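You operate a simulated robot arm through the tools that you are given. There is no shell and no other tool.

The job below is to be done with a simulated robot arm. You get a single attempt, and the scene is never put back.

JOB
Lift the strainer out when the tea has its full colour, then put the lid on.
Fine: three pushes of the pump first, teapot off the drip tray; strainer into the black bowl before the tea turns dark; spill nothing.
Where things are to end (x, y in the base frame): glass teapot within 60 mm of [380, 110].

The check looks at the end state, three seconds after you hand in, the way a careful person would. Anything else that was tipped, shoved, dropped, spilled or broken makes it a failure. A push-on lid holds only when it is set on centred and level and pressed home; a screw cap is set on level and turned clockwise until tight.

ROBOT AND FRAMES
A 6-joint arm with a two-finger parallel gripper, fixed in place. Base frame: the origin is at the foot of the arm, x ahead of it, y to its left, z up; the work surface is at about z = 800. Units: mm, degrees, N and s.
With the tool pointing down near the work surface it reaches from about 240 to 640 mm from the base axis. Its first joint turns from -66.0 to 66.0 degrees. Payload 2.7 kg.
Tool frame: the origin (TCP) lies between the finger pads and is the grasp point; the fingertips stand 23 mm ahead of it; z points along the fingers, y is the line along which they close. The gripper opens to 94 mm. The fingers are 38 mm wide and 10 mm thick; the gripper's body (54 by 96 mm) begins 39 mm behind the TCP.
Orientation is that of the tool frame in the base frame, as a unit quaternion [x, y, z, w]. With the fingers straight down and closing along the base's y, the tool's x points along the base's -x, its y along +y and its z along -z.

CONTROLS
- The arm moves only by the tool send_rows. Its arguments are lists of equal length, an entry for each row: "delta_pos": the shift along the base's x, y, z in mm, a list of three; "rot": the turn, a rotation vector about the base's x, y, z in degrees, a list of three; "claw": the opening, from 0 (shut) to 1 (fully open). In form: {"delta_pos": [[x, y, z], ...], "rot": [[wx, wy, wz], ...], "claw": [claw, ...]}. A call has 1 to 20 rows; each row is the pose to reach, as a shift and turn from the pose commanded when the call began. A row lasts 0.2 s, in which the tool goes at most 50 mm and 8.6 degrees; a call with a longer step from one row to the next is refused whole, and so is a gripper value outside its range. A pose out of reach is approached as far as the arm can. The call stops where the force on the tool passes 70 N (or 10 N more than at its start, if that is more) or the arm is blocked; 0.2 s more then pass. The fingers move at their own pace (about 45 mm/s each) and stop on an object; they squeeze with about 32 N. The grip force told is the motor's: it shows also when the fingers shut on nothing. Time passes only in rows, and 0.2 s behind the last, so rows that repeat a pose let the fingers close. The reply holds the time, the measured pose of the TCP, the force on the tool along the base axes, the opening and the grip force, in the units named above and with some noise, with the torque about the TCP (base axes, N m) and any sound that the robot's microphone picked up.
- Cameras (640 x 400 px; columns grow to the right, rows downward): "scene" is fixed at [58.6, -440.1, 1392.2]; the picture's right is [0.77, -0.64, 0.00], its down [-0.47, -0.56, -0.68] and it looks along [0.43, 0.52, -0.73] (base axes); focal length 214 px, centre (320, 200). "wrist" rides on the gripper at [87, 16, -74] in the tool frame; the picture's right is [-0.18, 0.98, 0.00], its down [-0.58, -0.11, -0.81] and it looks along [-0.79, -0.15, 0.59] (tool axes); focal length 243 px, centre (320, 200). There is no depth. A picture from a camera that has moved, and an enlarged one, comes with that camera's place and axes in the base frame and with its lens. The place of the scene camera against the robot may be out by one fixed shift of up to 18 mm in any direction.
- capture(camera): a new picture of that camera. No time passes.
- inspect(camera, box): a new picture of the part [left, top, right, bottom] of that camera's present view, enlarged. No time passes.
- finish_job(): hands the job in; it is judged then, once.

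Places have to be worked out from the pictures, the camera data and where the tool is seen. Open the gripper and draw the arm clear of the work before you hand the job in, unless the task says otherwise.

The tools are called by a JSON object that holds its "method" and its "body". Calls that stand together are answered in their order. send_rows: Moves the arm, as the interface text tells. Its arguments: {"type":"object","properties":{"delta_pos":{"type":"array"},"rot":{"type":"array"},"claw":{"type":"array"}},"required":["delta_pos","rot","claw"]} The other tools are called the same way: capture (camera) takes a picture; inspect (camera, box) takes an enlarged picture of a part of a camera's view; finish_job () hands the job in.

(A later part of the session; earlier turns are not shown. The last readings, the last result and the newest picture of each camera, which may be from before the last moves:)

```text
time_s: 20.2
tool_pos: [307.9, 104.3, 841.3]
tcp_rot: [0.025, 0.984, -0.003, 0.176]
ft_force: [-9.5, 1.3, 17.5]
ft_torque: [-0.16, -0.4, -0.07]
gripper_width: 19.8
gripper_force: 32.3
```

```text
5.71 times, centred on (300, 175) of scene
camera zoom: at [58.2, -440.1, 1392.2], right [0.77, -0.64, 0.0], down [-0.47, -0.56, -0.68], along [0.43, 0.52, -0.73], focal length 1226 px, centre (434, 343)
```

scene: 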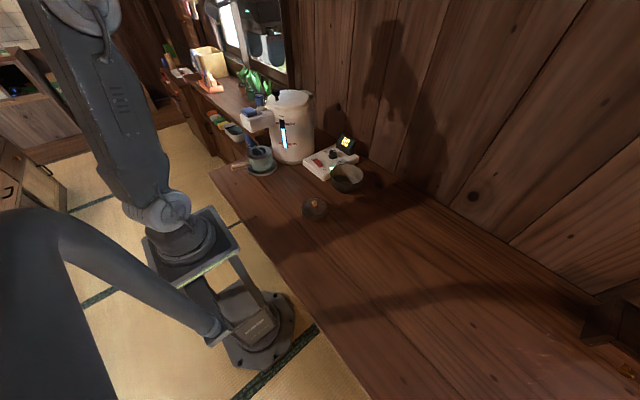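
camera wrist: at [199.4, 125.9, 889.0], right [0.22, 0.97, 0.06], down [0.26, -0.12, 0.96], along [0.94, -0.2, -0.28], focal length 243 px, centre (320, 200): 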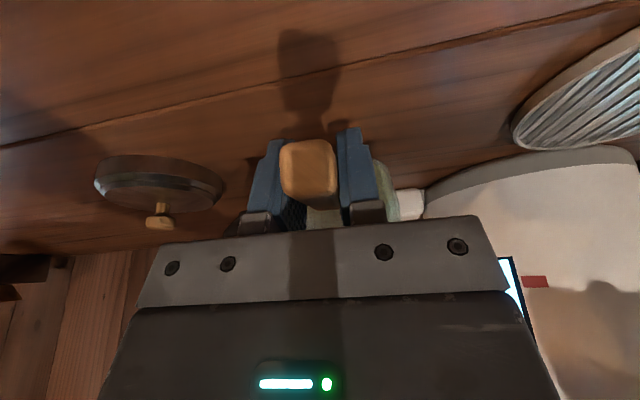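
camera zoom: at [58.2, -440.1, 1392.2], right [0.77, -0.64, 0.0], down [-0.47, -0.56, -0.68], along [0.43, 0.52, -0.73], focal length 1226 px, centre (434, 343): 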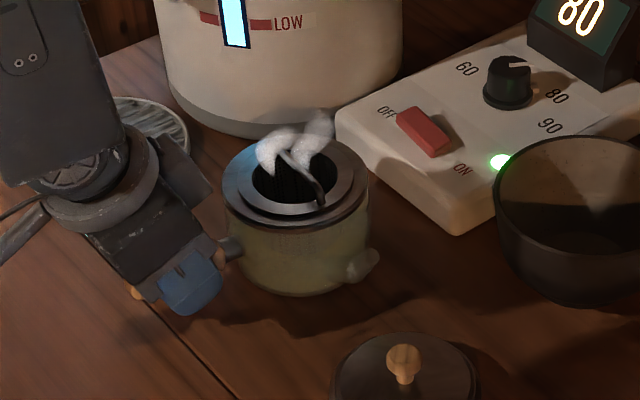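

The table now carries the teapot (17 N upward). I'll ease up 1 mm, open the gripper, back out and level the tool.

{"method": "send_rows", "body": {"delta_pos": [[0, 0, 1.2], [0, 0, 1.2], [0, 0, 1.2], [0, 0, 1.2], [-6, 0, 18], [-17, 0, 48], [-20, 0, 88], [-8, 0, 122], [12, 0, 148]], "rot": [[0, 0, 0], [0, 0, 0], [0, 0, 0], [0, 0, 0], [0, 0, 0], [0, 0, 0], [0.35, 6.7, 0], [0.7, 13.3, 0], [1.05, 20, 0]], "claw": [0, 0.6, 0.6, 0.6, 0.6, 0.6, 0.6, 0.6, 0.6]}}

{"method": "capture", "body": {"camera": "wrist"}}

{"method": "inspect", "body": {"camera": "scene", "box": [250, 140, 350, 210]}}

```text
time_s: 22.4
tool_pos: [351.4, 77.4, 1006.8]
tcp_rot: [-0.085, 0.989, -0.109, 0.06]
ft_force: [0.7, 0.5, 0.4]
ft_torque: [0.0, -0.02, 0.01]
gripper_width: 56.6
gripper_force: 0.1
out of reach, approached as far as the arm can: row 6, 7
stopped in row 9: the arm was blocked; the commanded pose is now the measured one
```

```text
taken
camera wrist: at [253.6, 93.1, 1065.7], right [0.03, 0.98, -0.21], down [0.47, 0.17, 0.87], along [0.88, -0.12, -0.46], focal length 243 px, centre (320, 200)
```

wrist: 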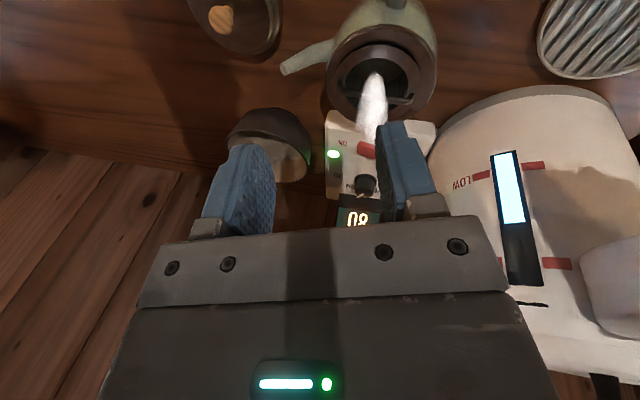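

```text
5.71 times, centred on (300, 175) of scene
camera zoom: at [58.6, -440.1, 1392.2], right [0.77, -0.64, 0.0], down [-0.47, -0.56, -0.68], along [0.43, 0.52, -0.73], focal length 1226 px, centre (434, 343)
```

zoom: 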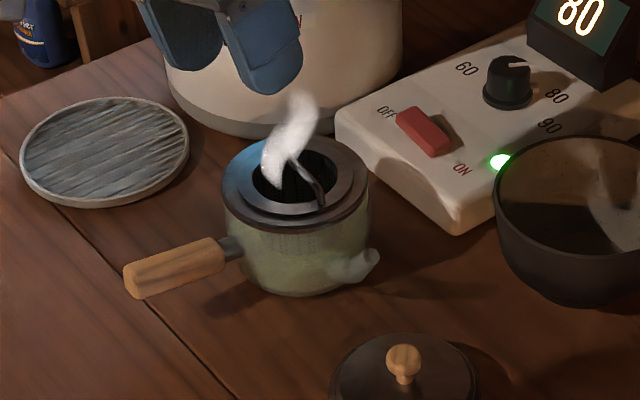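

The teapot is standing off the tray and unmoved, though the arm wound up slightly twisted at (351, 77, 1007). I'll straighten it and yaw about 90° so the fingers close across the strainer's arch, while moving over the teapot at about (391, 103).

{"method": "send_rows", "body": {"delta_pos": [[4, 3, 3], [8, 6, 3], [12, 9, 3], [16, 12, 0], [20, 15, -5], [24, 18, -12], [28, 20, -20], [32, 22, -28], [36, 24, -35], [39.6, 25.6, -40]], "rot": [[0.43, 1.49, 7.97], [0.86, 2.98, 15.94], [1.29, 4.47, 23.9], [1.72, 5.96, 31.9], [2.15, 7.45, 39.85], [2.58, 8.94, 47.8], [3.01, 10.43, 55.8], [3.44, 11.92, 63.8], [3.87, 13.41, 71.7], [4.3, 14.9, 79.7]], "claw": [0.6, 0.6, 0.6, 0.6, 0.6, 0.6, 0.6, 0.6, 0.6, 0.6]}}

{"method": "capture", "body": {"camera": "wrist"}}

{"method": "inspect", "body": {"camera": "scene", "box": [250, 140, 350, 210]}}

```text
time_s: 24.6
tool_pos: [391.0, 103.9, 967.5]
tcp_rot: [0.707, -0.707, -0.001, -0.003]
ft_force: [0.5, 0.4, -0.2]
ft_torque: [0.0, 0.0, 0.0]
gripper_width: 56.1
gripper_force: 0.1
```

```text
taken
camera wrist: at [373.9, 17.5, 1040.0], right [-0.98, 0.18, 0.0], down [0.11, 0.58, 0.81], along [0.15, 0.79, -0.59], focal length 243 px, centre (320, 200)
```

wrist: 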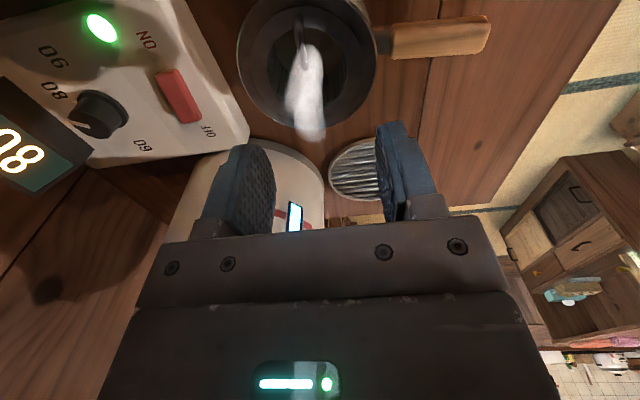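

```text
5.71 times, centred on (300, 175) of scene
camera zoom: at [58.6, -440.1, 1392.2], right [0.77, -0.64, 0.0], down [-0.47, -0.56, -0.68], along [0.43, 0.52, -0.73], focal length 1226 px, centre (434, 343)
```

zoom: 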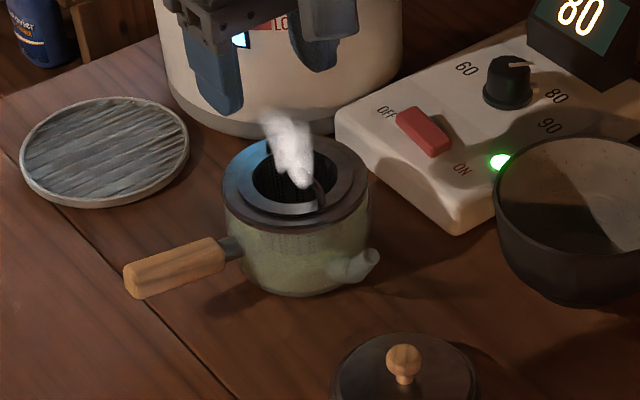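

The yaw worked cleanly; the tool is at (391, 104, 967) pointing straight down. I'll zoom in on the strainer arch to pin down its position.

{"method": "inspect", "body": {"camera": "wrist", "box": [220, 0, 400, 130]}}

{"method": "inspect", "body": {"camera": "scene", "box": [275, 155, 325, 195]}}

```text
3.08 times, centred on (310, 65) of wrist
camera zoom: at [373.9, 17.5, 1040.0], right [-0.98, 0.18, 0.0], down [0.11, 0.58, 0.81], along [0.15, 0.79, -0.59], focal length 746 px, centre (351, 615)
```

zoom: 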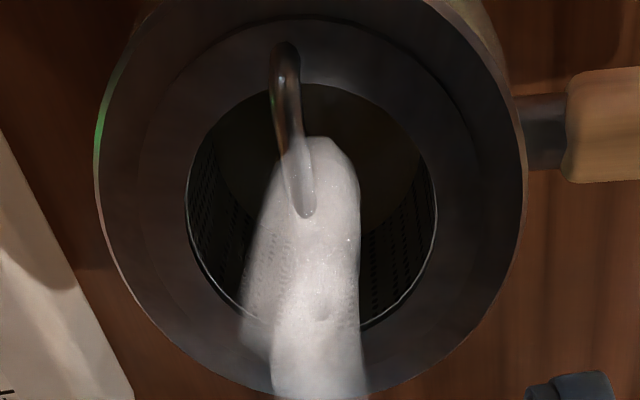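

```text
10.00 times, centred on (300, 175) of scene
camera zoom: at [58.6, -440.1, 1392.2], right [0.77, -0.64, 0.0], down [-0.47, -0.56, -0.68], along [0.43, 0.52, -0.73], focal length 2145 px, centre (520, 450)
```

zoom: 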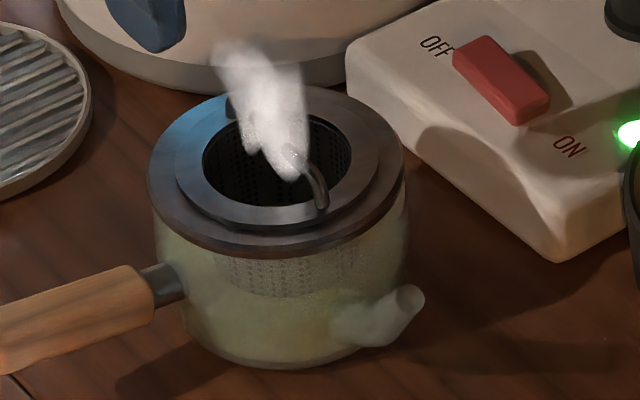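

The hole centre works out to about (397, 95), the arch lies along y at x≈396.5 and its top is near z ≈ 893. The tea is still pale yellow-green, so I'll come down to just above the arch with a narrower opening and check alignment.

{"method": "send_rows", "body": {"delta_pos": [[3, -4, -20], [6, -8, -40]], "rot": [[0, 0, 0], [0, 0, 0]], "claw": [0.38, 0.38]}}

{"method": "capture", "body": {"camera": "wrist"}}

{"method": "inspect", "body": {"camera": "wrist", "box": [230, 80, 410, 210]}}

{"method": "inspect", "body": {"camera": "scene", "box": [275, 155, 325, 195]}}

```text
time_s: 25.2
tool_pos: [399.5, 96.1, 927.0]
tcp_rot: [-0.707, 0.707, 0.0, 0.002]
ft_force: [0.9, -0.6, 0.2]
ft_torque: [-0.01, -0.04, 0.01]
gripper_width: 35.6
gripper_force: 0.0
```

```text
taken
camera wrist: at [381.1, 8.4, 999.9], right [-0.98, 0.19, 0.0], down [0.11, 0.58, 0.81], along [0.15, 0.79, -0.59], focal length 243 px, centre (320, 200)
```

wrist: 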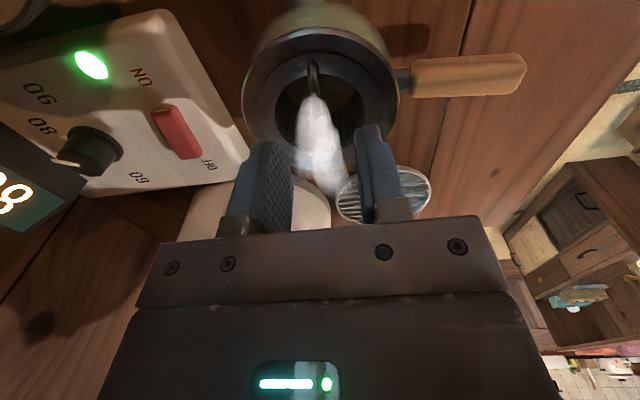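

```text
3.08 times, centred on (320, 145) of wrist
camera zoom: at [381.1, 8.4, 999.9], right [-0.98, 0.19, 0.0], down [0.11, 0.58, 0.81], along [0.15, 0.79, -0.59], focal length 746 px, centre (320, 369)
```

zoom: 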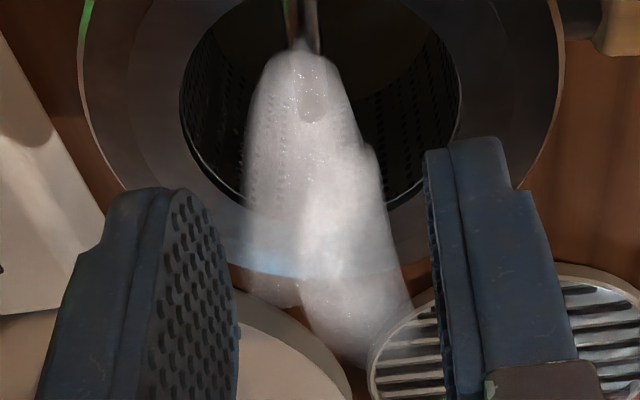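

```text
10.00 times, centred on (300, 175) of scene
camera zoom: at [58.6, -440.1, 1392.2], right [0.77, -0.64, 0.0], down [-0.47, -0.56, -0.68], along [0.43, 0.52, -0.73], focal length 2145 px, centre (520, 450)
```

zoom: 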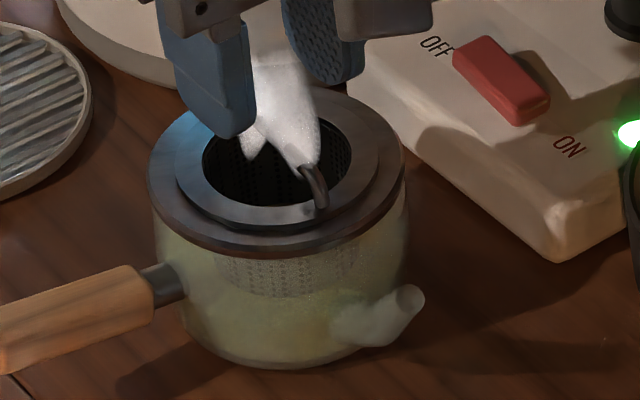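

The fingers straddle the arch, with the hole centre at about (397, 94). I'll lower to z ≈ 899 and check for contact before closing.

{"method": "send_rows", "body": {"delta_pos": [[-1, -1, -14], [-1, -1, -28]], "rot": [[0, 0, 0], [0, 0, 0]], "claw": [0.33, 0.33]}}

{"method": "capture", "body": {"camera": "wrist"}}

{"method": "inspect", "body": {"camera": "scene", "box": [275, 155, 325, 195]}}

```text
time_s: 25.8
tool_pos: [397.2, 94.9, 898.1]
tcp_rot: [-0.706, 0.708, -0.001, 0.001]
ft_force: [-0.8, 0.3, -0.3]
ft_torque: [-0.01, 0.02, -0.01]
gripper_width: 30.9
gripper_force: 0.1
```

```text
taken
camera wrist: at [380.1, 8.0, 972.0], right [-0.98, 0.19, 0.0], down [0.11, 0.58, 0.81], along [0.15, 0.79, -0.59], focal length 243 px, centre (320, 200)
```

wrist: 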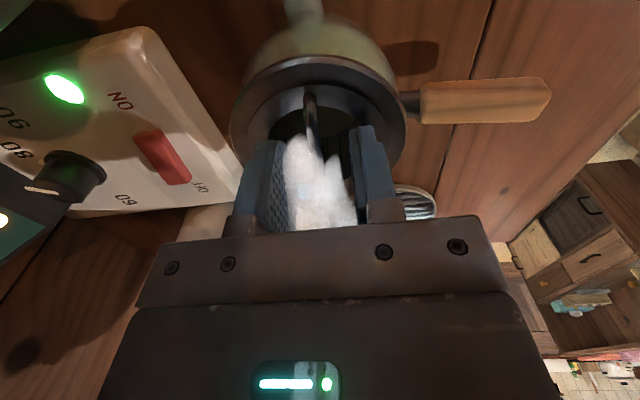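

```text
10.00 times, centred on (300, 175) of scene
camera zoom: at [58.6, -440.1, 1392.2], right [0.77, -0.64, 0.0], down [-0.47, -0.56, -0.68], along [0.43, 0.52, -0.73], focal length 2145 px, centre (520, 450)
```

zoom: 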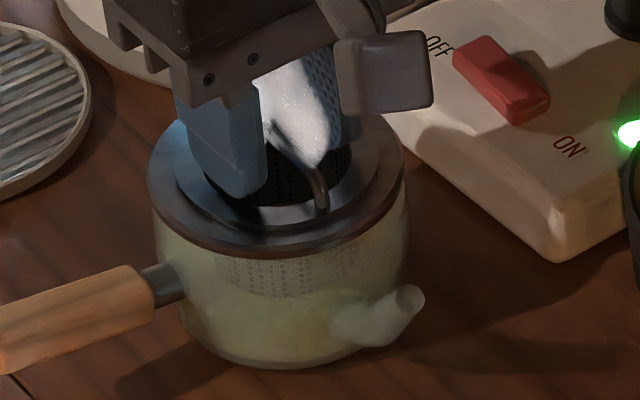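

There's no contact and the arch runs between the pads. I'll close on it without lifting, then watch the colour.

{"method": "send_rows", "body": {"delta_pos": [[0, 0, 0], [0, 0, 0], [0, 0, 0]], "rot": [[0, 0, 0], [0, 0, 0], [0, 0, 0]], "claw": [0, 0, 0]}}

{"method": "capture", "body": {"camera": "wrist"}}

{"method": "inspect", "body": {"camera": "scene", "box": [275, 155, 325, 195]}}

{"method": "capture", "body": {"camera": "scene"}}

```text
time_s: 26.6
tool_pos: [396.8, 94.5, 898.5]
tcp_rot: [-0.707, 0.707, 0.0, 0.001]
ft_force: [0.4, -0.2, 0.0]
ft_torque: [-0.01, 0.0, 0.01]
gripper_width: 4.5
gripper_force: 32.2
```

```text
taken
camera wrist: at [380.0, 8.0, 972.0], right [-0.98, 0.19, 0.0], down [0.11, 0.58, 0.81], along [0.15, 0.79, -0.59], focal length 243 px, centre (320, 200)
```

wrist: 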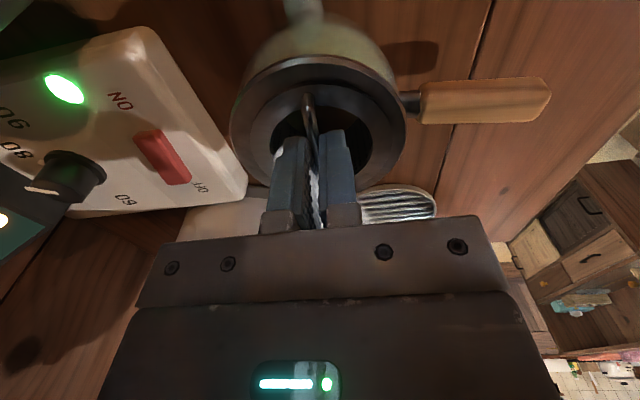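

```text
10.00 times, centred on (300, 175) of scene
camera zoom: at [58.6, -440.1, 1392.2], right [0.77, -0.64, 0.0], down [-0.47, -0.56, -0.68], along [0.43, 0.52, -0.73], focal length 2145 px, centre (520, 450)
```

zoom: 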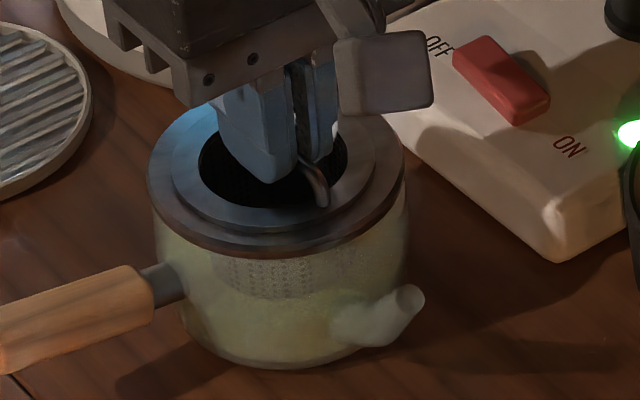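

```text
taken
```

scene: 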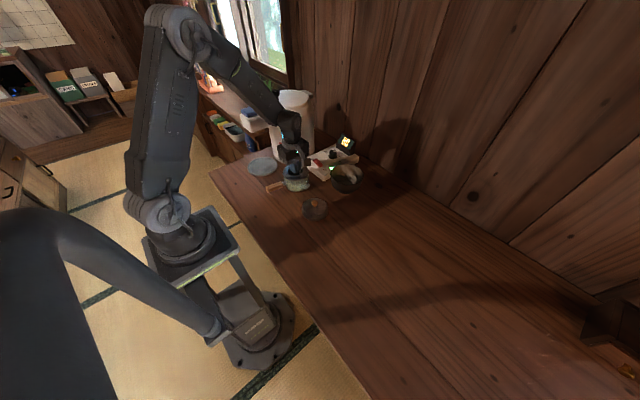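

I have the arch gripped (4.5 mm wire) and the tea is light yellow-green. I'll hold still and check the colour every 2 seconds.

{"method": "send_rows", "body": {"delta_pos": [[0, 0, 0], [0, 0, 0], [0, 0, 0], [0, 0, 0], [0, 0, 0], [0, 0, 0], [0, 0, 0], [0, 0, 0]], "rot": [[0, 0, 0], [0, 0, 0], [0, 0, 0], [0, 0, 0], [0, 0, 0], [0, 0, 0], [0, 0, 0], [0, 0, 0]], "claw": [0, 0, 0, 0, 0, 0, 0, 0]}}

{"method": "inspect", "body": {"camera": "scene", "box": [275, 155, 325, 195]}}

{"method": "inspect", "body": {"camera": "scene", "box": [286, 174, 314, 194]}}

```text
time_s: 28.4
tool_pos: [397.3, 95.5, 897.5]
tcp_rot: [-0.706, 0.708, 0.001, 0.002]
ft_force: [0.0, -0.2, -0.2]
ft_torque: [-0.05, 0.0, 0.01]
gripper_width: 4.4
gripper_force: 32.6
```

```text
10.00 times, centred on (300, 175) of scene
camera zoom: at [58.6, -440.1, 1392.2], right [0.77, -0.64, 0.0], down [-0.47, -0.56, -0.68], along [0.43, 0.52, -0.73], focal length 2145 px, centre (520, 450)
```

zoom: 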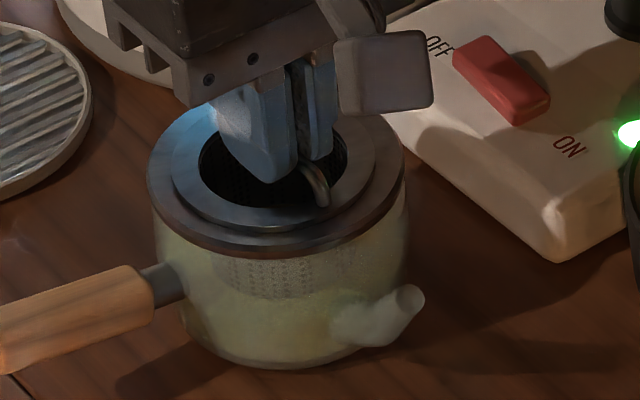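

```text
16.00 times, centred on (300, 184) of scene
camera zoom: at [58.6, -440.1, 1392.2], right [0.77, -0.64, 0.0], down [-0.47, -0.56, -0.68], along [0.43, 0.52, -0.73], focal length 3432 px, centre (640, 456)
```

zoom: 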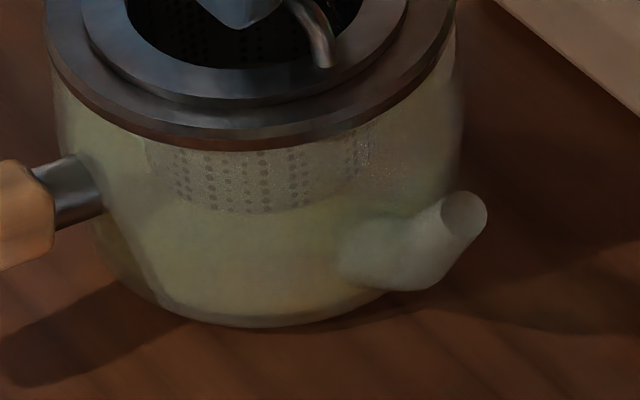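

The tea is still a pale yellow-green and changing slowly, so I'll keep holding in steps of about 3–4 s.

{"method": "send_rows", "body": {"delta_pos": [[0, 0, 0], [0, 0, 0], [0, 0, 0], [0, 0, 0], [0, 0, 0], [0, 0, 0], [0, 0, 0], [0, 0, 0], [0, 0, 0], [0, 0, 0], [0, 0, 0], [0, 0, 0], [0, 0, 0], [0, 0, 0], [0, 0, 0], [0, 0, 0]], "rot": [[0, 0, 0], [0, 0, 0], [0, 0, 0], [0, 0, 0], [0, 0, 0], [0, 0, 0], [0, 0, 0], [0, 0, 0], [0, 0, 0], [0, 0, 0], [0, 0, 0], [0, 0, 0], [0, 0, 0], [0, 0, 0], [0, 0, 0], [0, 0, 0]], "claw": [0, 0, 0, 0, 0, 0, 0, 0, 0, 0, 0, 0, 0, 0, 0, 0]}}

{"method": "inspect", "body": {"camera": "scene", "box": [286, 174, 314, 194]}}

```text
time_s: 31.8
tool_pos: [396.0, 94.9, 898.2]
tcp_rot: [-0.706, 0.708, 0.0, 0.002]
ft_force: [-0.7, -0.9, -0.6]
ft_torque: [0.02, -0.02, 0.02]
gripper_width: 4.3
gripper_force: 31.8
```

```text
16.00 times, centred on (300, 184) of scene
camera zoom: at [58.6, -440.1, 1392.2], right [0.77, -0.64, 0.0], down [-0.47, -0.56, -0.68], along [0.43, 0.52, -0.73], focal length 3432 px, centre (640, 456)
```

zoom: 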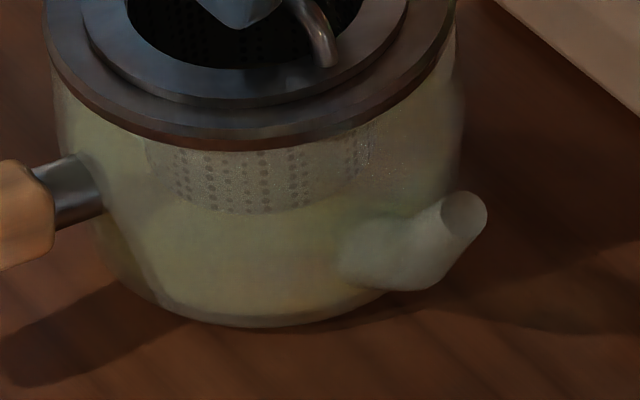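

Only a very slight change in 3.4 s, so I'll hold for another 4 s.

{"method": "send_rows", "body": {"delta_pos": [[0, 0, 0], [0, 0, 0], [0, 0, 0], [0, 0, 0], [0, 0, 0], [0, 0, 0], [0, 0, 0], [0, 0, 0], [0, 0, 0], [0, 0, 0], [0, 0, 0], [0, 0, 0], [0, 0, 0], [0, 0, 0], [0, 0, 0], [0, 0, 0], [0, 0, 0], [0, 0, 0], [0, 0, 0], [0, 0, 0]], "rot": [[0, 0, 0], [0, 0, 0], [0, 0, 0], [0, 0, 0], [0, 0, 0], [0, 0, 0], [0, 0, 0], [0, 0, 0], [0, 0, 0], [0, 0, 0], [0, 0, 0], [0, 0, 0], [0, 0, 0], [0, 0, 0], [0, 0, 0], [0, 0, 0], [0, 0, 0], [0, 0, 0], [0, 0, 0], [0, 0, 0]], "claw": [0, 0, 0, 0, 0, 0, 0, 0, 0, 0, 0, 0, 0, 0, 0, 0, 0, 0, 0, 0]}}

{"method": "inspect", "body": {"camera": "scene", "box": [286, 174, 314, 194]}}

{"method": "capture", "body": {"camera": "wrist"}}

```text
time_s: 36.0
tool_pos: [396.2, 95.3, 898.7]
tcp_rot: [-0.707, 0.708, 0.001, 0.001]
ft_force: [0.0, 0.4, -0.4]
ft_torque: [-0.01, -0.04, 0.01]
gripper_width: 4.4
gripper_force: 32.1
```

```text
16.00 times, centred on (300, 184) of scene
camera zoom: at [58.6, -440.1, 1392.2], right [0.77, -0.64, 0.0], down [-0.47, -0.56, -0.68], along [0.43, 0.52, -0.73], focal length 3432 px, centre (640, 456)
```

zoom: 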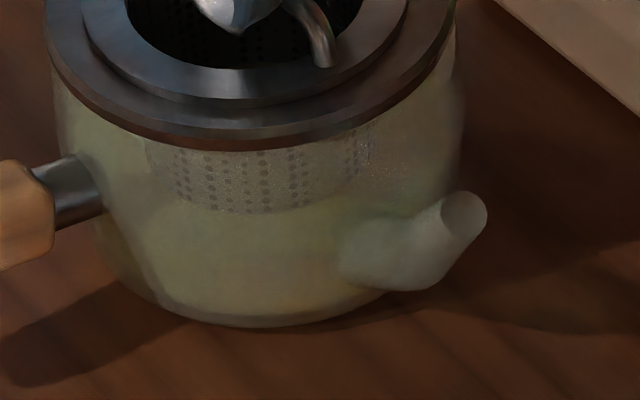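

```text
taken
camera wrist: at [380.1, 8.1, 972.1], right [-0.98, 0.19, 0.0], down [0.11, 0.58, 0.81], along [0.15, 0.79, -0.59], focal length 243 px, centre (320, 200)
```

wrist: 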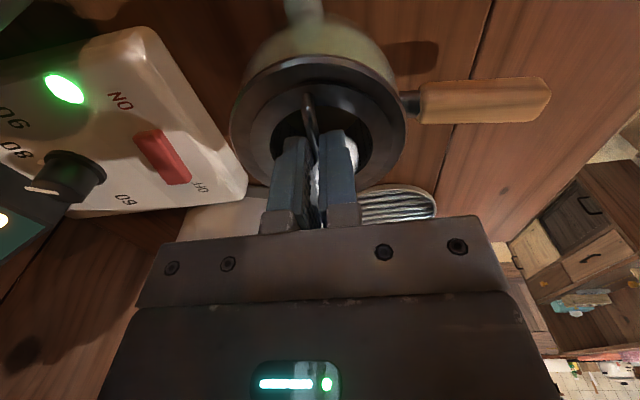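

The colour looks the same from 28 s to 36 s, so it may have levelled off. I'll look at a tight crop of the liquid for a more careful comparison.

{"method": "inspect", "body": {"camera": "scene", "box": [290, 182, 306, 193]}}

{"method": "inspect", "body": {"camera": "wrist", "box": [230, 0, 420, 120]}}

```text
16.00 times, centred on (298, 188) of scene
camera zoom: at [58.6, -440.1, 1392.2], right [0.77, -0.64, 0.0], down [-0.47, -0.56, -0.68], along [0.43, 0.52, -0.73], focal length 3432 px, centre (672, 400)
```

zoom: 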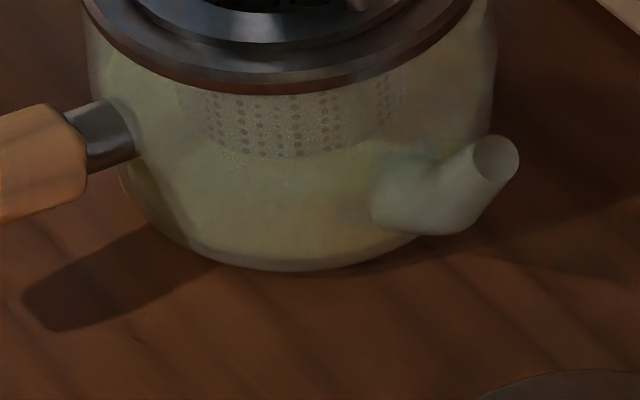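

```text
3.33 times, centred on (325, 60) of wrist
camera zoom: at [380.1, 8.1, 972.1], right [-0.98, 0.19, 0.0], down [0.11, 0.58, 0.81], along [0.15, 0.79, -0.59], focal length 809 px, centre (303, 667)
```

zoom: 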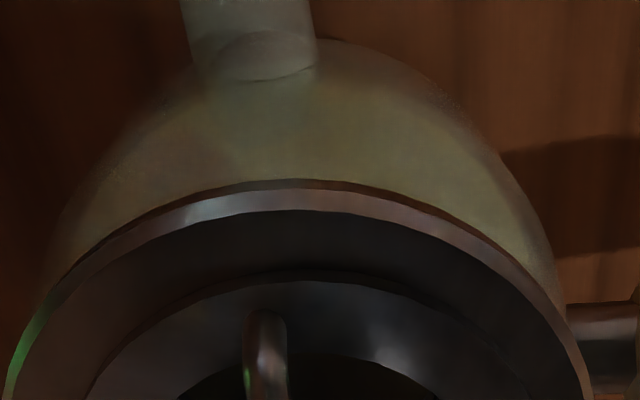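

The wrist camera gives a good close view of the liquid, so I'll use this crop as the reference. I'll hold another 3 s and compare.

{"method": "send_rows", "body": {"delta_pos": [[0, 0, 0], [0, 0, 0], [0, 0, 0], [0, 0, 0], [0, 0, 0], [0, 0, 0], [0, 0, 0], [0, 0, 0], [0, 0, 0], [0, 0, 0], [0, 0, 0], [0, 0, 0], [0, 0, 0], [0, 0, 0]], "rot": [[0, 0, 0], [0, 0, 0], [0, 0, 0], [0, 0, 0], [0, 0, 0], [0, 0, 0], [0, 0, 0], [0, 0, 0], [0, 0, 0], [0, 0, 0], [0, 0, 0], [0, 0, 0], [0, 0, 0], [0, 0, 0]], "claw": [0, 0, 0, 0, 0, 0, 0, 0, 0, 0, 0, 0, 0, 0]}}

{"method": "inspect", "body": {"camera": "wrist", "box": [230, 0, 420, 120]}}

{"method": "inspect", "body": {"camera": "scene", "box": [290, 182, 306, 193]}}

```text
time_s: 39.0
tool_pos: [396.7, 94.1, 897.8]
tcp_rot: [-0.706, 0.708, 0.0, 0.002]
ft_force: [-0.4, -0.2, 0.5]
ft_torque: [0.01, -0.01, -0.01]
gripper_width: 4.3
gripper_force: 31.8
```

```text
3.33 times, centred on (325, 60) of wrist
camera zoom: at [380.1, 8.1, 972.1], right [-0.98, 0.19, 0.0], down [0.11, 0.58, 0.81], along [0.15, 0.79, -0.59], focal length 809 px, centre (303, 667)
```

zoom: 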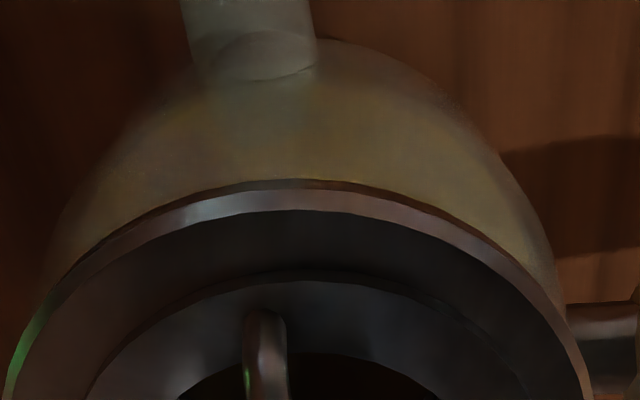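

```text
16.00 times, centred on (298, 188) of scene
camera zoom: at [58.6, -440.1, 1392.2], right [0.77, -0.64, 0.0], down [-0.47, -0.56, -0.68], along [0.43, 0.52, -0.73], focal length 3432 px, centre (672, 400)
```

zoom: 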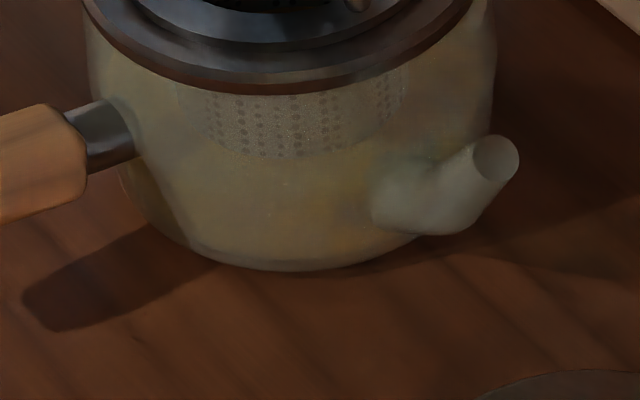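

Between 36 and 39 s the tea shifted from yellow-green toward golden amber. I'll wait about 1 s more to see whether this is a steady stage or still moving.

{"method": "send_rows", "body": {"delta_pos": [[0, 0, 0], [0, 0, 0], [0, 0, 0], [0, 0, 0]], "rot": [[0, 0, 0], [0, 0, 0], [0, 0, 0], [0, 0, 0]], "claw": [0, 0, 0, 0]}}

{"method": "inspect", "body": {"camera": "wrist", "box": [230, 0, 420, 120]}}

{"method": "inspect", "body": {"camera": "scene", "box": [290, 182, 306, 193]}}

```text
time_s: 40.0
tool_pos: [396.6, 95.9, 898.5]
tcp_rot: [-0.706, 0.708, 0.0, 0.002]
ft_force: [0.4, -0.2, 0.2]
ft_torque: [0.0, 0.0, -0.02]
gripper_width: 4.3
gripper_force: 32.5
```

```text
3.33 times, centred on (325, 60) of wrist
camera zoom: at [380.1, 8.1, 972.1], right [-0.98, 0.19, 0.0], down [0.11, 0.58, 0.81], along [0.15, 0.79, -0.59], focal length 809 px, centre (303, 667)
```

zoom: 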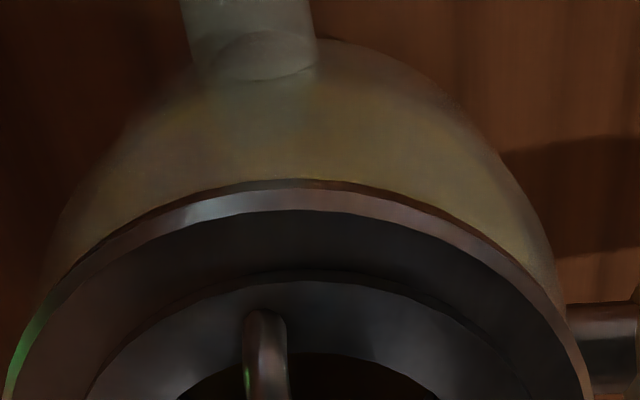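

```text
16.00 times, centred on (298, 188) of scene
camera zoom: at [58.6, -440.1, 1392.2], right [0.77, -0.64, 0.0], down [-0.47, -0.56, -0.68], along [0.43, 0.52, -0.73], focal length 3432 px, centre (672, 400)
```

zoom: 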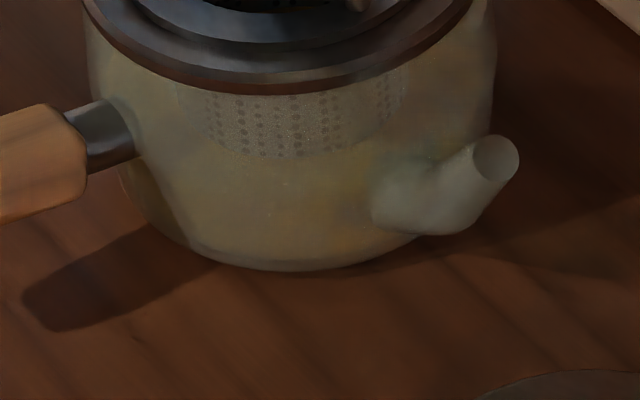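

The golden tone is steady between 39 and 40 s. One more short check will tell me whether it's still deepening before I lift.

{"method": "send_rows", "body": {"delta_pos": [[0, 0, 0], [0, 0, 0], [0, 0, 0], [0, 0, 0], [0, 0, 0], [0, 0, 0]], "rot": [[0, 0, 0], [0, 0, 0], [0, 0, 0], [0, 0, 0], [0, 0, 0], [0, 0, 0]], "claw": [0, 0, 0, 0, 0, 0]}}

{"method": "inspect", "body": {"camera": "wrist", "box": [230, 0, 420, 120]}}

{"method": "inspect", "body": {"camera": "scene", "box": [275, 155, 325, 195]}}

```text
time_s: 41.4
tool_pos: [396.1, 95.0, 898.3]
tcp_rot: [-0.707, 0.707, 0.0, 0.001]
ft_force: [0.0, 0.4, -0.2]
ft_torque: [0.02, 0.02, 0.0]
gripper_width: 4.5
gripper_force: 31.8
```

```text
3.33 times, centred on (325, 60) of wrist
camera zoom: at [380.1, 8.1, 972.1], right [-0.98, 0.19, 0.0], down [0.11, 0.58, 0.81], along [0.15, 0.79, -0.59], focal length 809 px, centre (303, 667)
```

zoom: 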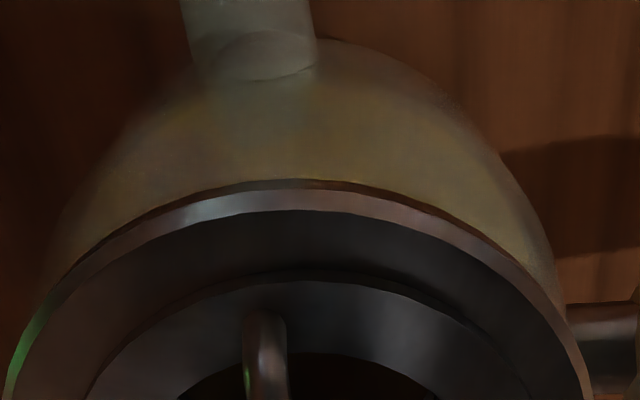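

```text
10.00 times, centred on (300, 175) of scene
camera zoom: at [58.6, -440.1, 1392.2], right [0.77, -0.64, 0.0], down [-0.47, -0.56, -0.68], along [0.43, 0.52, -0.73], focal length 2145 px, centre (520, 450)
```

zoom: 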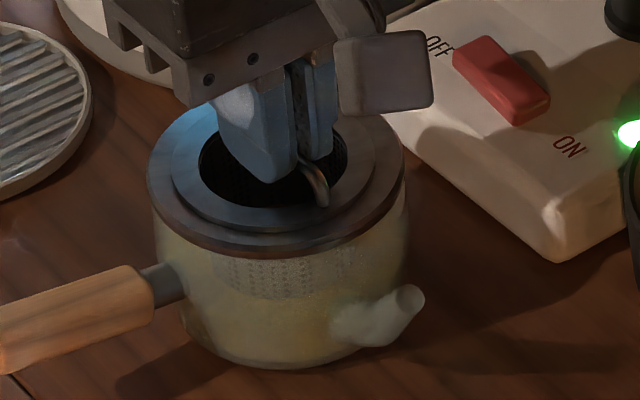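

The golden colour is steady, which I judge to be the full colour. I'll lift the strainer straight up and hold it over the teapot to drain.

{"method": "send_rows", "body": {"delta_pos": [[0, 0, 6], [0, 0, 14], [0, 0, 24], [0, 0, 34], [0, 0, 44], [0, 0, 54], [0, 0, 64], [0, 0, 72], [0, 0, 78], [0, 0, 80], [0, 0, 80], [0, 0, 80]], "rot": [[0, 0, 0], [0, 0, 0], [0, 0, 0], [0, 0, 0], [0, 0, 0], [0, 0, 0], [0, 0, 0], [0, 0, 0], [0, 0, 0], [0, 0, 0], [0, 0, 0], [0, 0, 0]], "claw": [0, 0, 0, 0, 0, 0, 0, 0, 0, 0, 0, 0]}}

{"method": "inspect", "body": {"camera": "scene", "box": [265, 125, 335, 195]}}

{"method": "capture", "body": {"camera": "wrist"}}

```text
time_s: 44.0
tool_pos: [395.9, 94.3, 978.9]
tcp_rot: [-0.707, 0.707, -0.001, 0.001]
ft_force: [0.3, -0.4, 0.3]
ft_torque: [0.0, -0.01, 0.01]
gripper_width: 4.7
gripper_force: 32.2
```

```text
5.71 times, centred on (300, 160) of scene
camera zoom: at [58.6, -440.1, 1392.2], right [0.77, -0.64, 0.0], down [-0.47, -0.56, -0.68], along [0.43, 0.52, -0.73], focal length 1226 px, centre (434, 429)
```

zoom: 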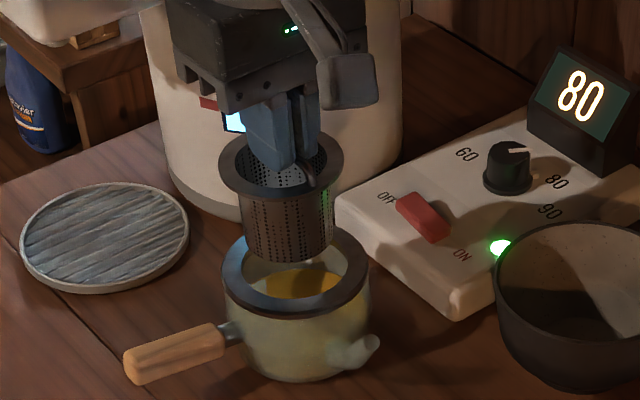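

```text
taken
camera wrist: at [379.2, 7.9, 1052.0], right [-0.98, 0.19, 0.0], down [0.11, 0.58, 0.81], along [0.15, 0.79, -0.59], focal length 243 px, centre (320, 200)
```

wrist: 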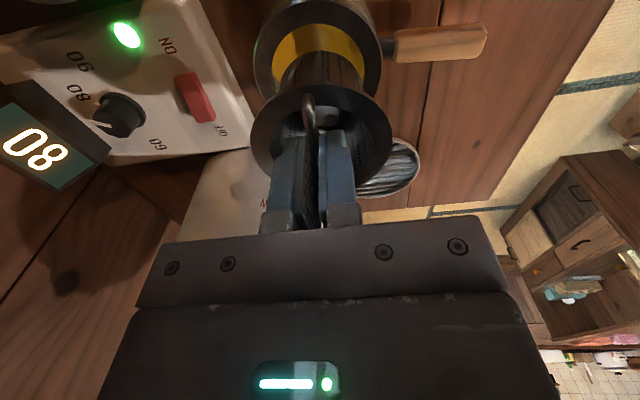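

The strainer is out and the tea inside is a clear golden amber. I'll let it drain over the pot and zoom in on the basket bottom for drips.

{"method": "send_rows", "body": {"delta_pos": [[0, 0, 3], [0, 0, 3], [0, 0, 3], [0, 0, 3], [0, 0, 3], [0, 0, 3], [0, 0, 3], [0, 0, 3], [0, 0, 3], [0, 0, 3]], "rot": [[0, 0, 0], [0, 0, 0], [0, 0, 0], [0, 0, 0], [0, 0, 0], [0, 0, 0], [0, 0, 0], [0, 0, 0], [0, 0, 0], [0, 0, 0]], "claw": [0, 0, 0, 0, 0, 0, 0, 0, 0, 0]}}

{"method": "inspect", "body": {"camera": "scene", "box": [275, 145, 325, 185]}}

{"method": "inspect", "body": {"camera": "scene", "box": [325, 155, 375, 205]}}

{"method": "inspect", "body": {"camera": "wrist", "box": [230, 0, 420, 120]}}

```text
time_s: 46.2
tool_pos: [396.0, 94.7, 980.9]
tcp_rot: [-0.707, 0.707, 0.0, 0.001]
ft_force: [0.5, 0.0, -0.3]
ft_torque: [0.03, -0.02, -0.01]
gripper_width: 4.3
gripper_force: 32.1
```

```text
10.00 times, centred on (300, 165) of scene
camera zoom: at [58.6, -440.1, 1392.2], right [0.77, -0.64, 0.0], down [-0.47, -0.56, -0.68], along [0.43, 0.52, -0.73], focal length 2145 px, centre (520, 550)
```

zoom: 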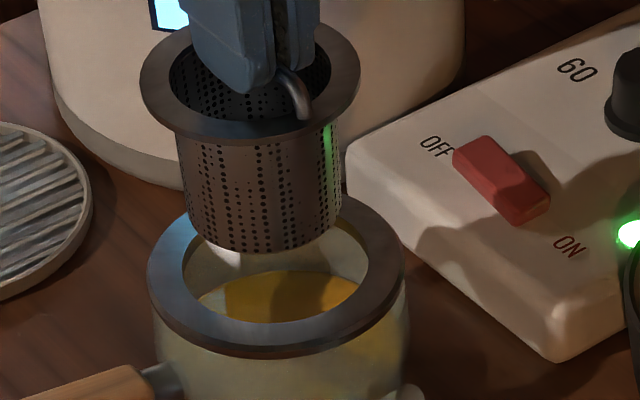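

```text
8.00 times, centred on (350, 180) of scene
camera zoom: at [58.6, -440.1, 1392.2], right [0.77, -0.64, 0.0], down [-0.47, -0.56, -0.68], along [0.43, 0.52, -0.73], focal length 1716 px, centre (80, 360)
```

zoom: 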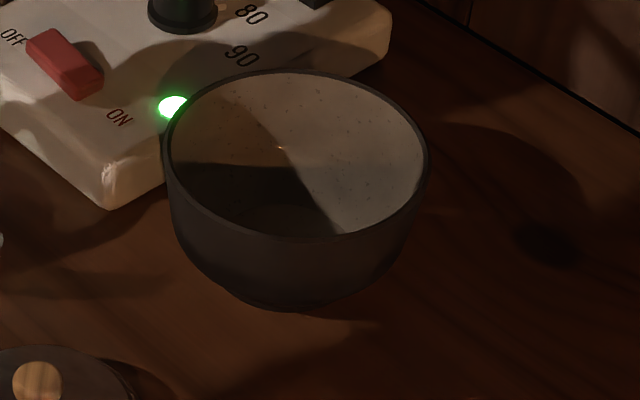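

```text
3.33 times, centred on (325, 60) of wrist
camera zoom: at [379.1, 8.1, 1055.0], right [-0.98, 0.19, 0.0], down [0.11, 0.58, 0.81], along [0.15, 0.79, -0.59], focal length 809 px, centre (303, 667)
```

zoom: 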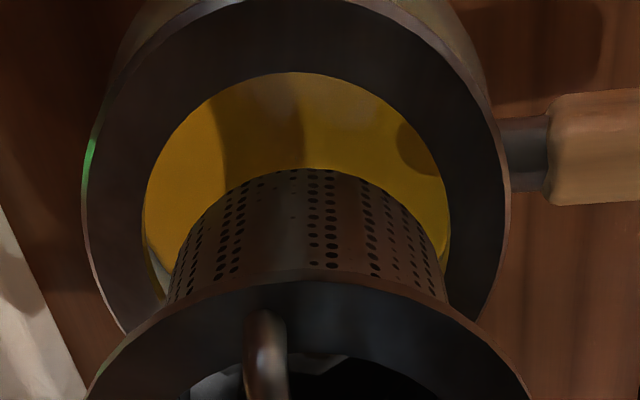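

No drips are visible and the basket looks well drained. I'll hold a moment longer while rising, then carry it smoothly to above the bowl, which I put at about (533, −37) with its rim at z ≈ 868.

{"method": "send_rows", "body": {"delta_pos": [[0, 0, 2], [0, 0, 6], [0, 0, 10], [0, 0, 14], [0, 0, 18], [0, 0, 22], [0, 0, 26], [0, 0, 28], [6, -6, 28], [18, -17, 28], [34, -32, 28], [52, -49, 28], [71, -67, 28], [90, -86, 28], [107, -102, 28], [121, -116, 28], [131, -125, 28], [136, -130, 28], [137, -131, 28], [137, -131, 28]], "rot": [[0, 0, 0], [0, 0, 0], [0, 0, 0], [0, 0, 0], [0, 0, 0], [0, 0, 0], [0, 0, 0], [0, 0, 0], [0, 0, 0], [0, 0, 0], [0, 0, 0], [0, 0, 0], [0, 0, 0], [0, 0, 0], [0, 0, 0], [0, 0, 0], [0, 0, 0], [0, 0, 0], [0, 0, 0], [0, 0, 0]], "claw": [0, 0, 0, 0, 0, 0, 0, 0, 0, 0, 0, 0, 0, 0, 0, 0, 0, 0, 0, 0]}}

{"method": "capture", "body": {"camera": "wrist"}}

{"method": "inspect", "body": {"camera": "scene", "box": [310, 125, 390, 205]}}

```text
time_s: 50.4
tool_pos: [532.0, -38.2, 1009.6]
tcp_rot: [-0.706, 0.708, 0.0, 0.001]
ft_force: [0.3, 0.1, -1.6]
ft_torque: [0.01, 0.02, 0.02]
gripper_width: 4.6
gripper_force: 32.1
```

```text
taken
camera wrist: at [515.5, -123.4, 1083.0], right [-0.98, 0.19, 0.0], down [0.11, 0.58, 0.81], along [0.15, 0.79, -0.59], focal length 243 px, centre (320, 200)
```

wrist: 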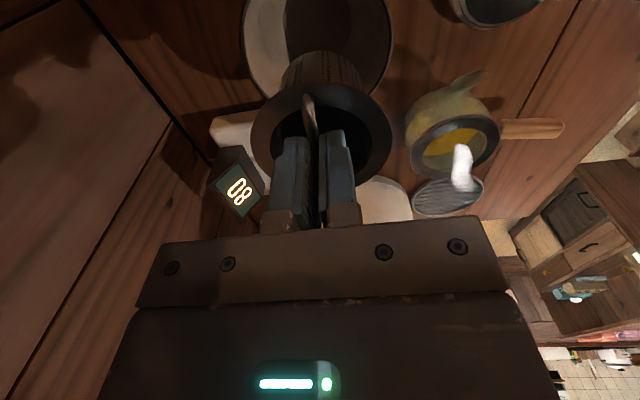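

```text
5.00 times, centred on (350, 165) of scene
camera zoom: at [58.6, -440.1, 1392.2], right [0.77, -0.64, 0.0], down [-0.47, -0.56, -0.68], along [0.43, 0.52, -0.73], focal length 1072 px, centre (170, 375)
```

zoom: 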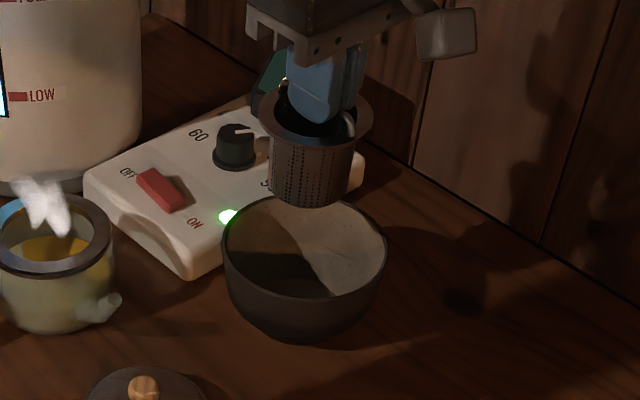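

The bowl centre reads about (532.6, −41), so I'll shift 4 mm in −y and lower the strainer into the bowl.

{"method": "send_rows", "body": {"delta_pos": [[0, -2, -8], [0.3, -4, -20], [0.5, -4, -34], [0.5, -4, -48], [0.5, -4, -62], [0.5, -4, -74], [0.5, -4, -84]], "rot": [[0, 0, 0], [0, 0, 0], [0, 0, 0], [0, 0, 0], [0, 0, 0], [0, 0, 0], [0, 0, 0]], "claw": [0, 0, 0, 0, 0, 0, 0]}}

{"method": "capture", "body": {"camera": "wrist"}}

{"method": "inspect", "body": {"camera": "scene", "box": [310, 125, 390, 205]}}

```text
time_s: 52.0
tool_pos: [533.7, -40.8, 924.3]
tcp_rot: [-0.707, 0.708, 0.0, 0.002]
ft_force: [-0.3, -0.6, -1.4]
ft_torque: [0.02, 0.01, 0.02]
gripper_width: 4.3
gripper_force: 32.2
```

```text
taken
camera wrist: at [516.6, -127.3, 998.8], right [-0.98, 0.19, 0.0], down [0.11, 0.58, 0.81], along [0.15, 0.79, -0.59], focal length 243 px, centre (320, 200)
```

wrist: 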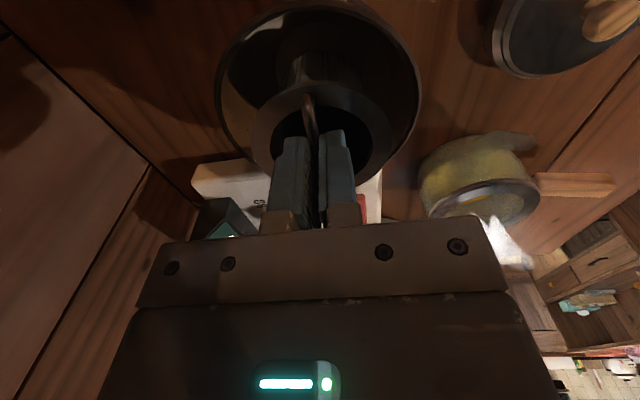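

```text
5.00 times, centred on (350, 165) of scene
camera zoom: at [58.6, -440.1, 1392.2], right [0.77, -0.64, 0.0], down [-0.47, -0.56, -0.68], along [0.43, 0.52, -0.73], focal length 1072 px, centre (170, 375)
```

zoom: 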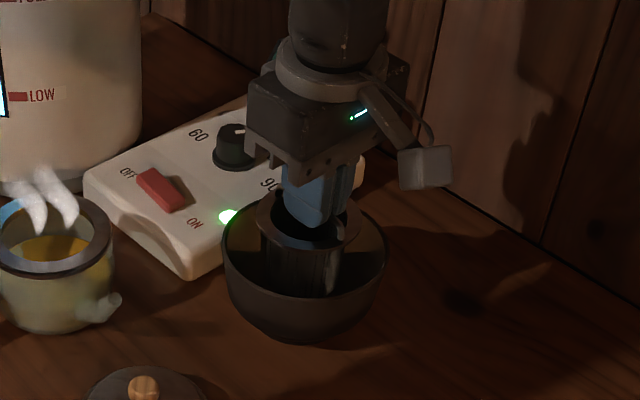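

The strainer is inside the bowl and centred. I'll lower in small steps to feel for the floor.

{"method": "send_rows", "body": {"delta_pos": [[0, 0, -3], [0, 0, -6], [0, 0, -9]], "rot": [[0, 0, 0], [0, 0, 0], [0, 0, 0]], "claw": [0, 0, 0]}}

```text
time_s: 52.8
tool_pos: [532.7, -41.1, 917.1]
tcp_rot: [-0.707, 0.707, 0.0, 0.001]
ft_force: [0.3, 0.3, -0.1]
ft_torque: [0.01, 0.04, 0.01]
gripper_width: 4.5
gripper_force: 32.4
```

The weight reading went from −1.4 N to about 0, which may be first contact. I'll lower 2 mm more to confirm.

{"method": "send_rows", "body": {"delta_pos": [[0, 0, -1], [0, 0, -2]], "rot": [[0, 0, 0], [0, 0, 0]], "claw": [0, 0]}}

{"method": "inspect", "body": {"camera": "wrist", "box": [210, 0, 430, 140]}}

```text
time_s: 53.4
tool_pos: [532.2, -41.9, 913.7]
tcp_rot: [-0.707, 0.708, 0.0, 0.001]
ft_force: [0.3, 0.1, -0.7]
ft_torque: [0.02, 0.0, -0.03]
gripper_width: 4.2
gripper_force: 32.1
```

```text
2.86 times, centred on (320, 70) of wrist
camera zoom: at [515.9, -127.4, 987.9], right [-0.98, 0.19, 0.0], down [0.11, 0.58, 0.81], along [0.15, 0.79, -0.59], focal length 693 px, centre (320, 571)
```

zoom: 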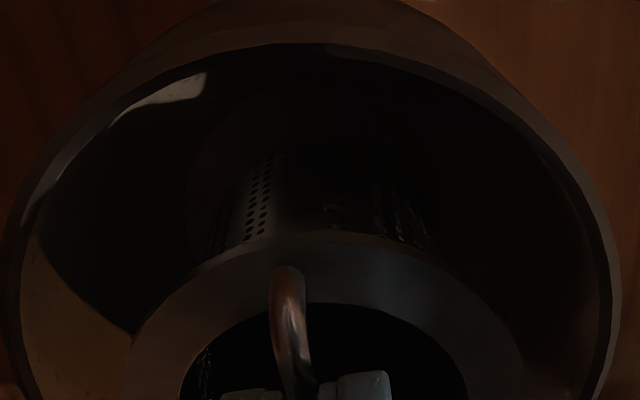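

No firm contact yet (−0.7 N), so I'll keep lowering in small steps.

{"method": "send_rows", "body": {"delta_pos": [[0, 0, -1.5], [0, 0, -3]], "rot": [[0, 0, 0], [0, 0, 0]], "claw": [0, 0]}}

```text
time_s: 54.0
tool_pos: [532.3, -41.3, 911.1]
tcp_rot: [-0.706, 0.708, -0.001, 0.001]
ft_force: [0.3, 0.6, 0.1]
ft_torque: [0.03, -0.04, 0.0]
gripper_width: 4.1
gripper_force: 31.8
```

{"method": "send_rows", "body": {"delta_pos": [[0, 0, -1.5], [0, 0, -3]], "rot": [[0, 0, 0], [0, 0, 0]], "claw": [0, 0]}}

{"method": "inspect", "body": {"camera": "scene", "box": [320, 150, 376, 200]}}

```text
time_s: 54.6
tool_pos: [532.8, -41.7, 907.3]
tcp_rot: [-0.707, 0.708, -0.001, 0.002]
ft_force: [1.0, 0.1, -0.6]
ft_torque: [0.01, 0.03, 0.02]
gripper_width: 4.0
gripper_force: 31.8
```

```text
8.00 times, centred on (348, 175) of scene
camera zoom: at [58.6, -440.1, 1392.2], right [0.77, -0.64, 0.0], down [-0.47, -0.56, -0.68], along [0.43, 0.52, -0.73], focal length 1716 px, centre (96, 400)
```

zoom: 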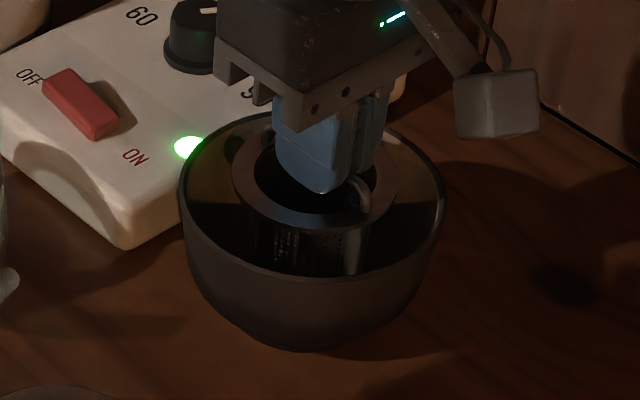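

Still no reaction force at z = 907, so I'll continue down a bit more.

{"method": "send_rows", "body": {"delta_pos": [[0, 0, -1.5], [0, 0, -3]], "rot": [[0, 0, 0], [0, 0, 0]], "claw": [0, 0]}}

```text
time_s: 55.2
tool_pos: [533.3, -40.0, 905.4]
tcp_rot: [-0.707, 0.707, -0.001, 0.002]
ft_force: [0.8, 0.1, -0.2]
ft_torque: [0.01, 0.01, -0.03]
gripper_width: 4.5
gripper_force: 32.3
```

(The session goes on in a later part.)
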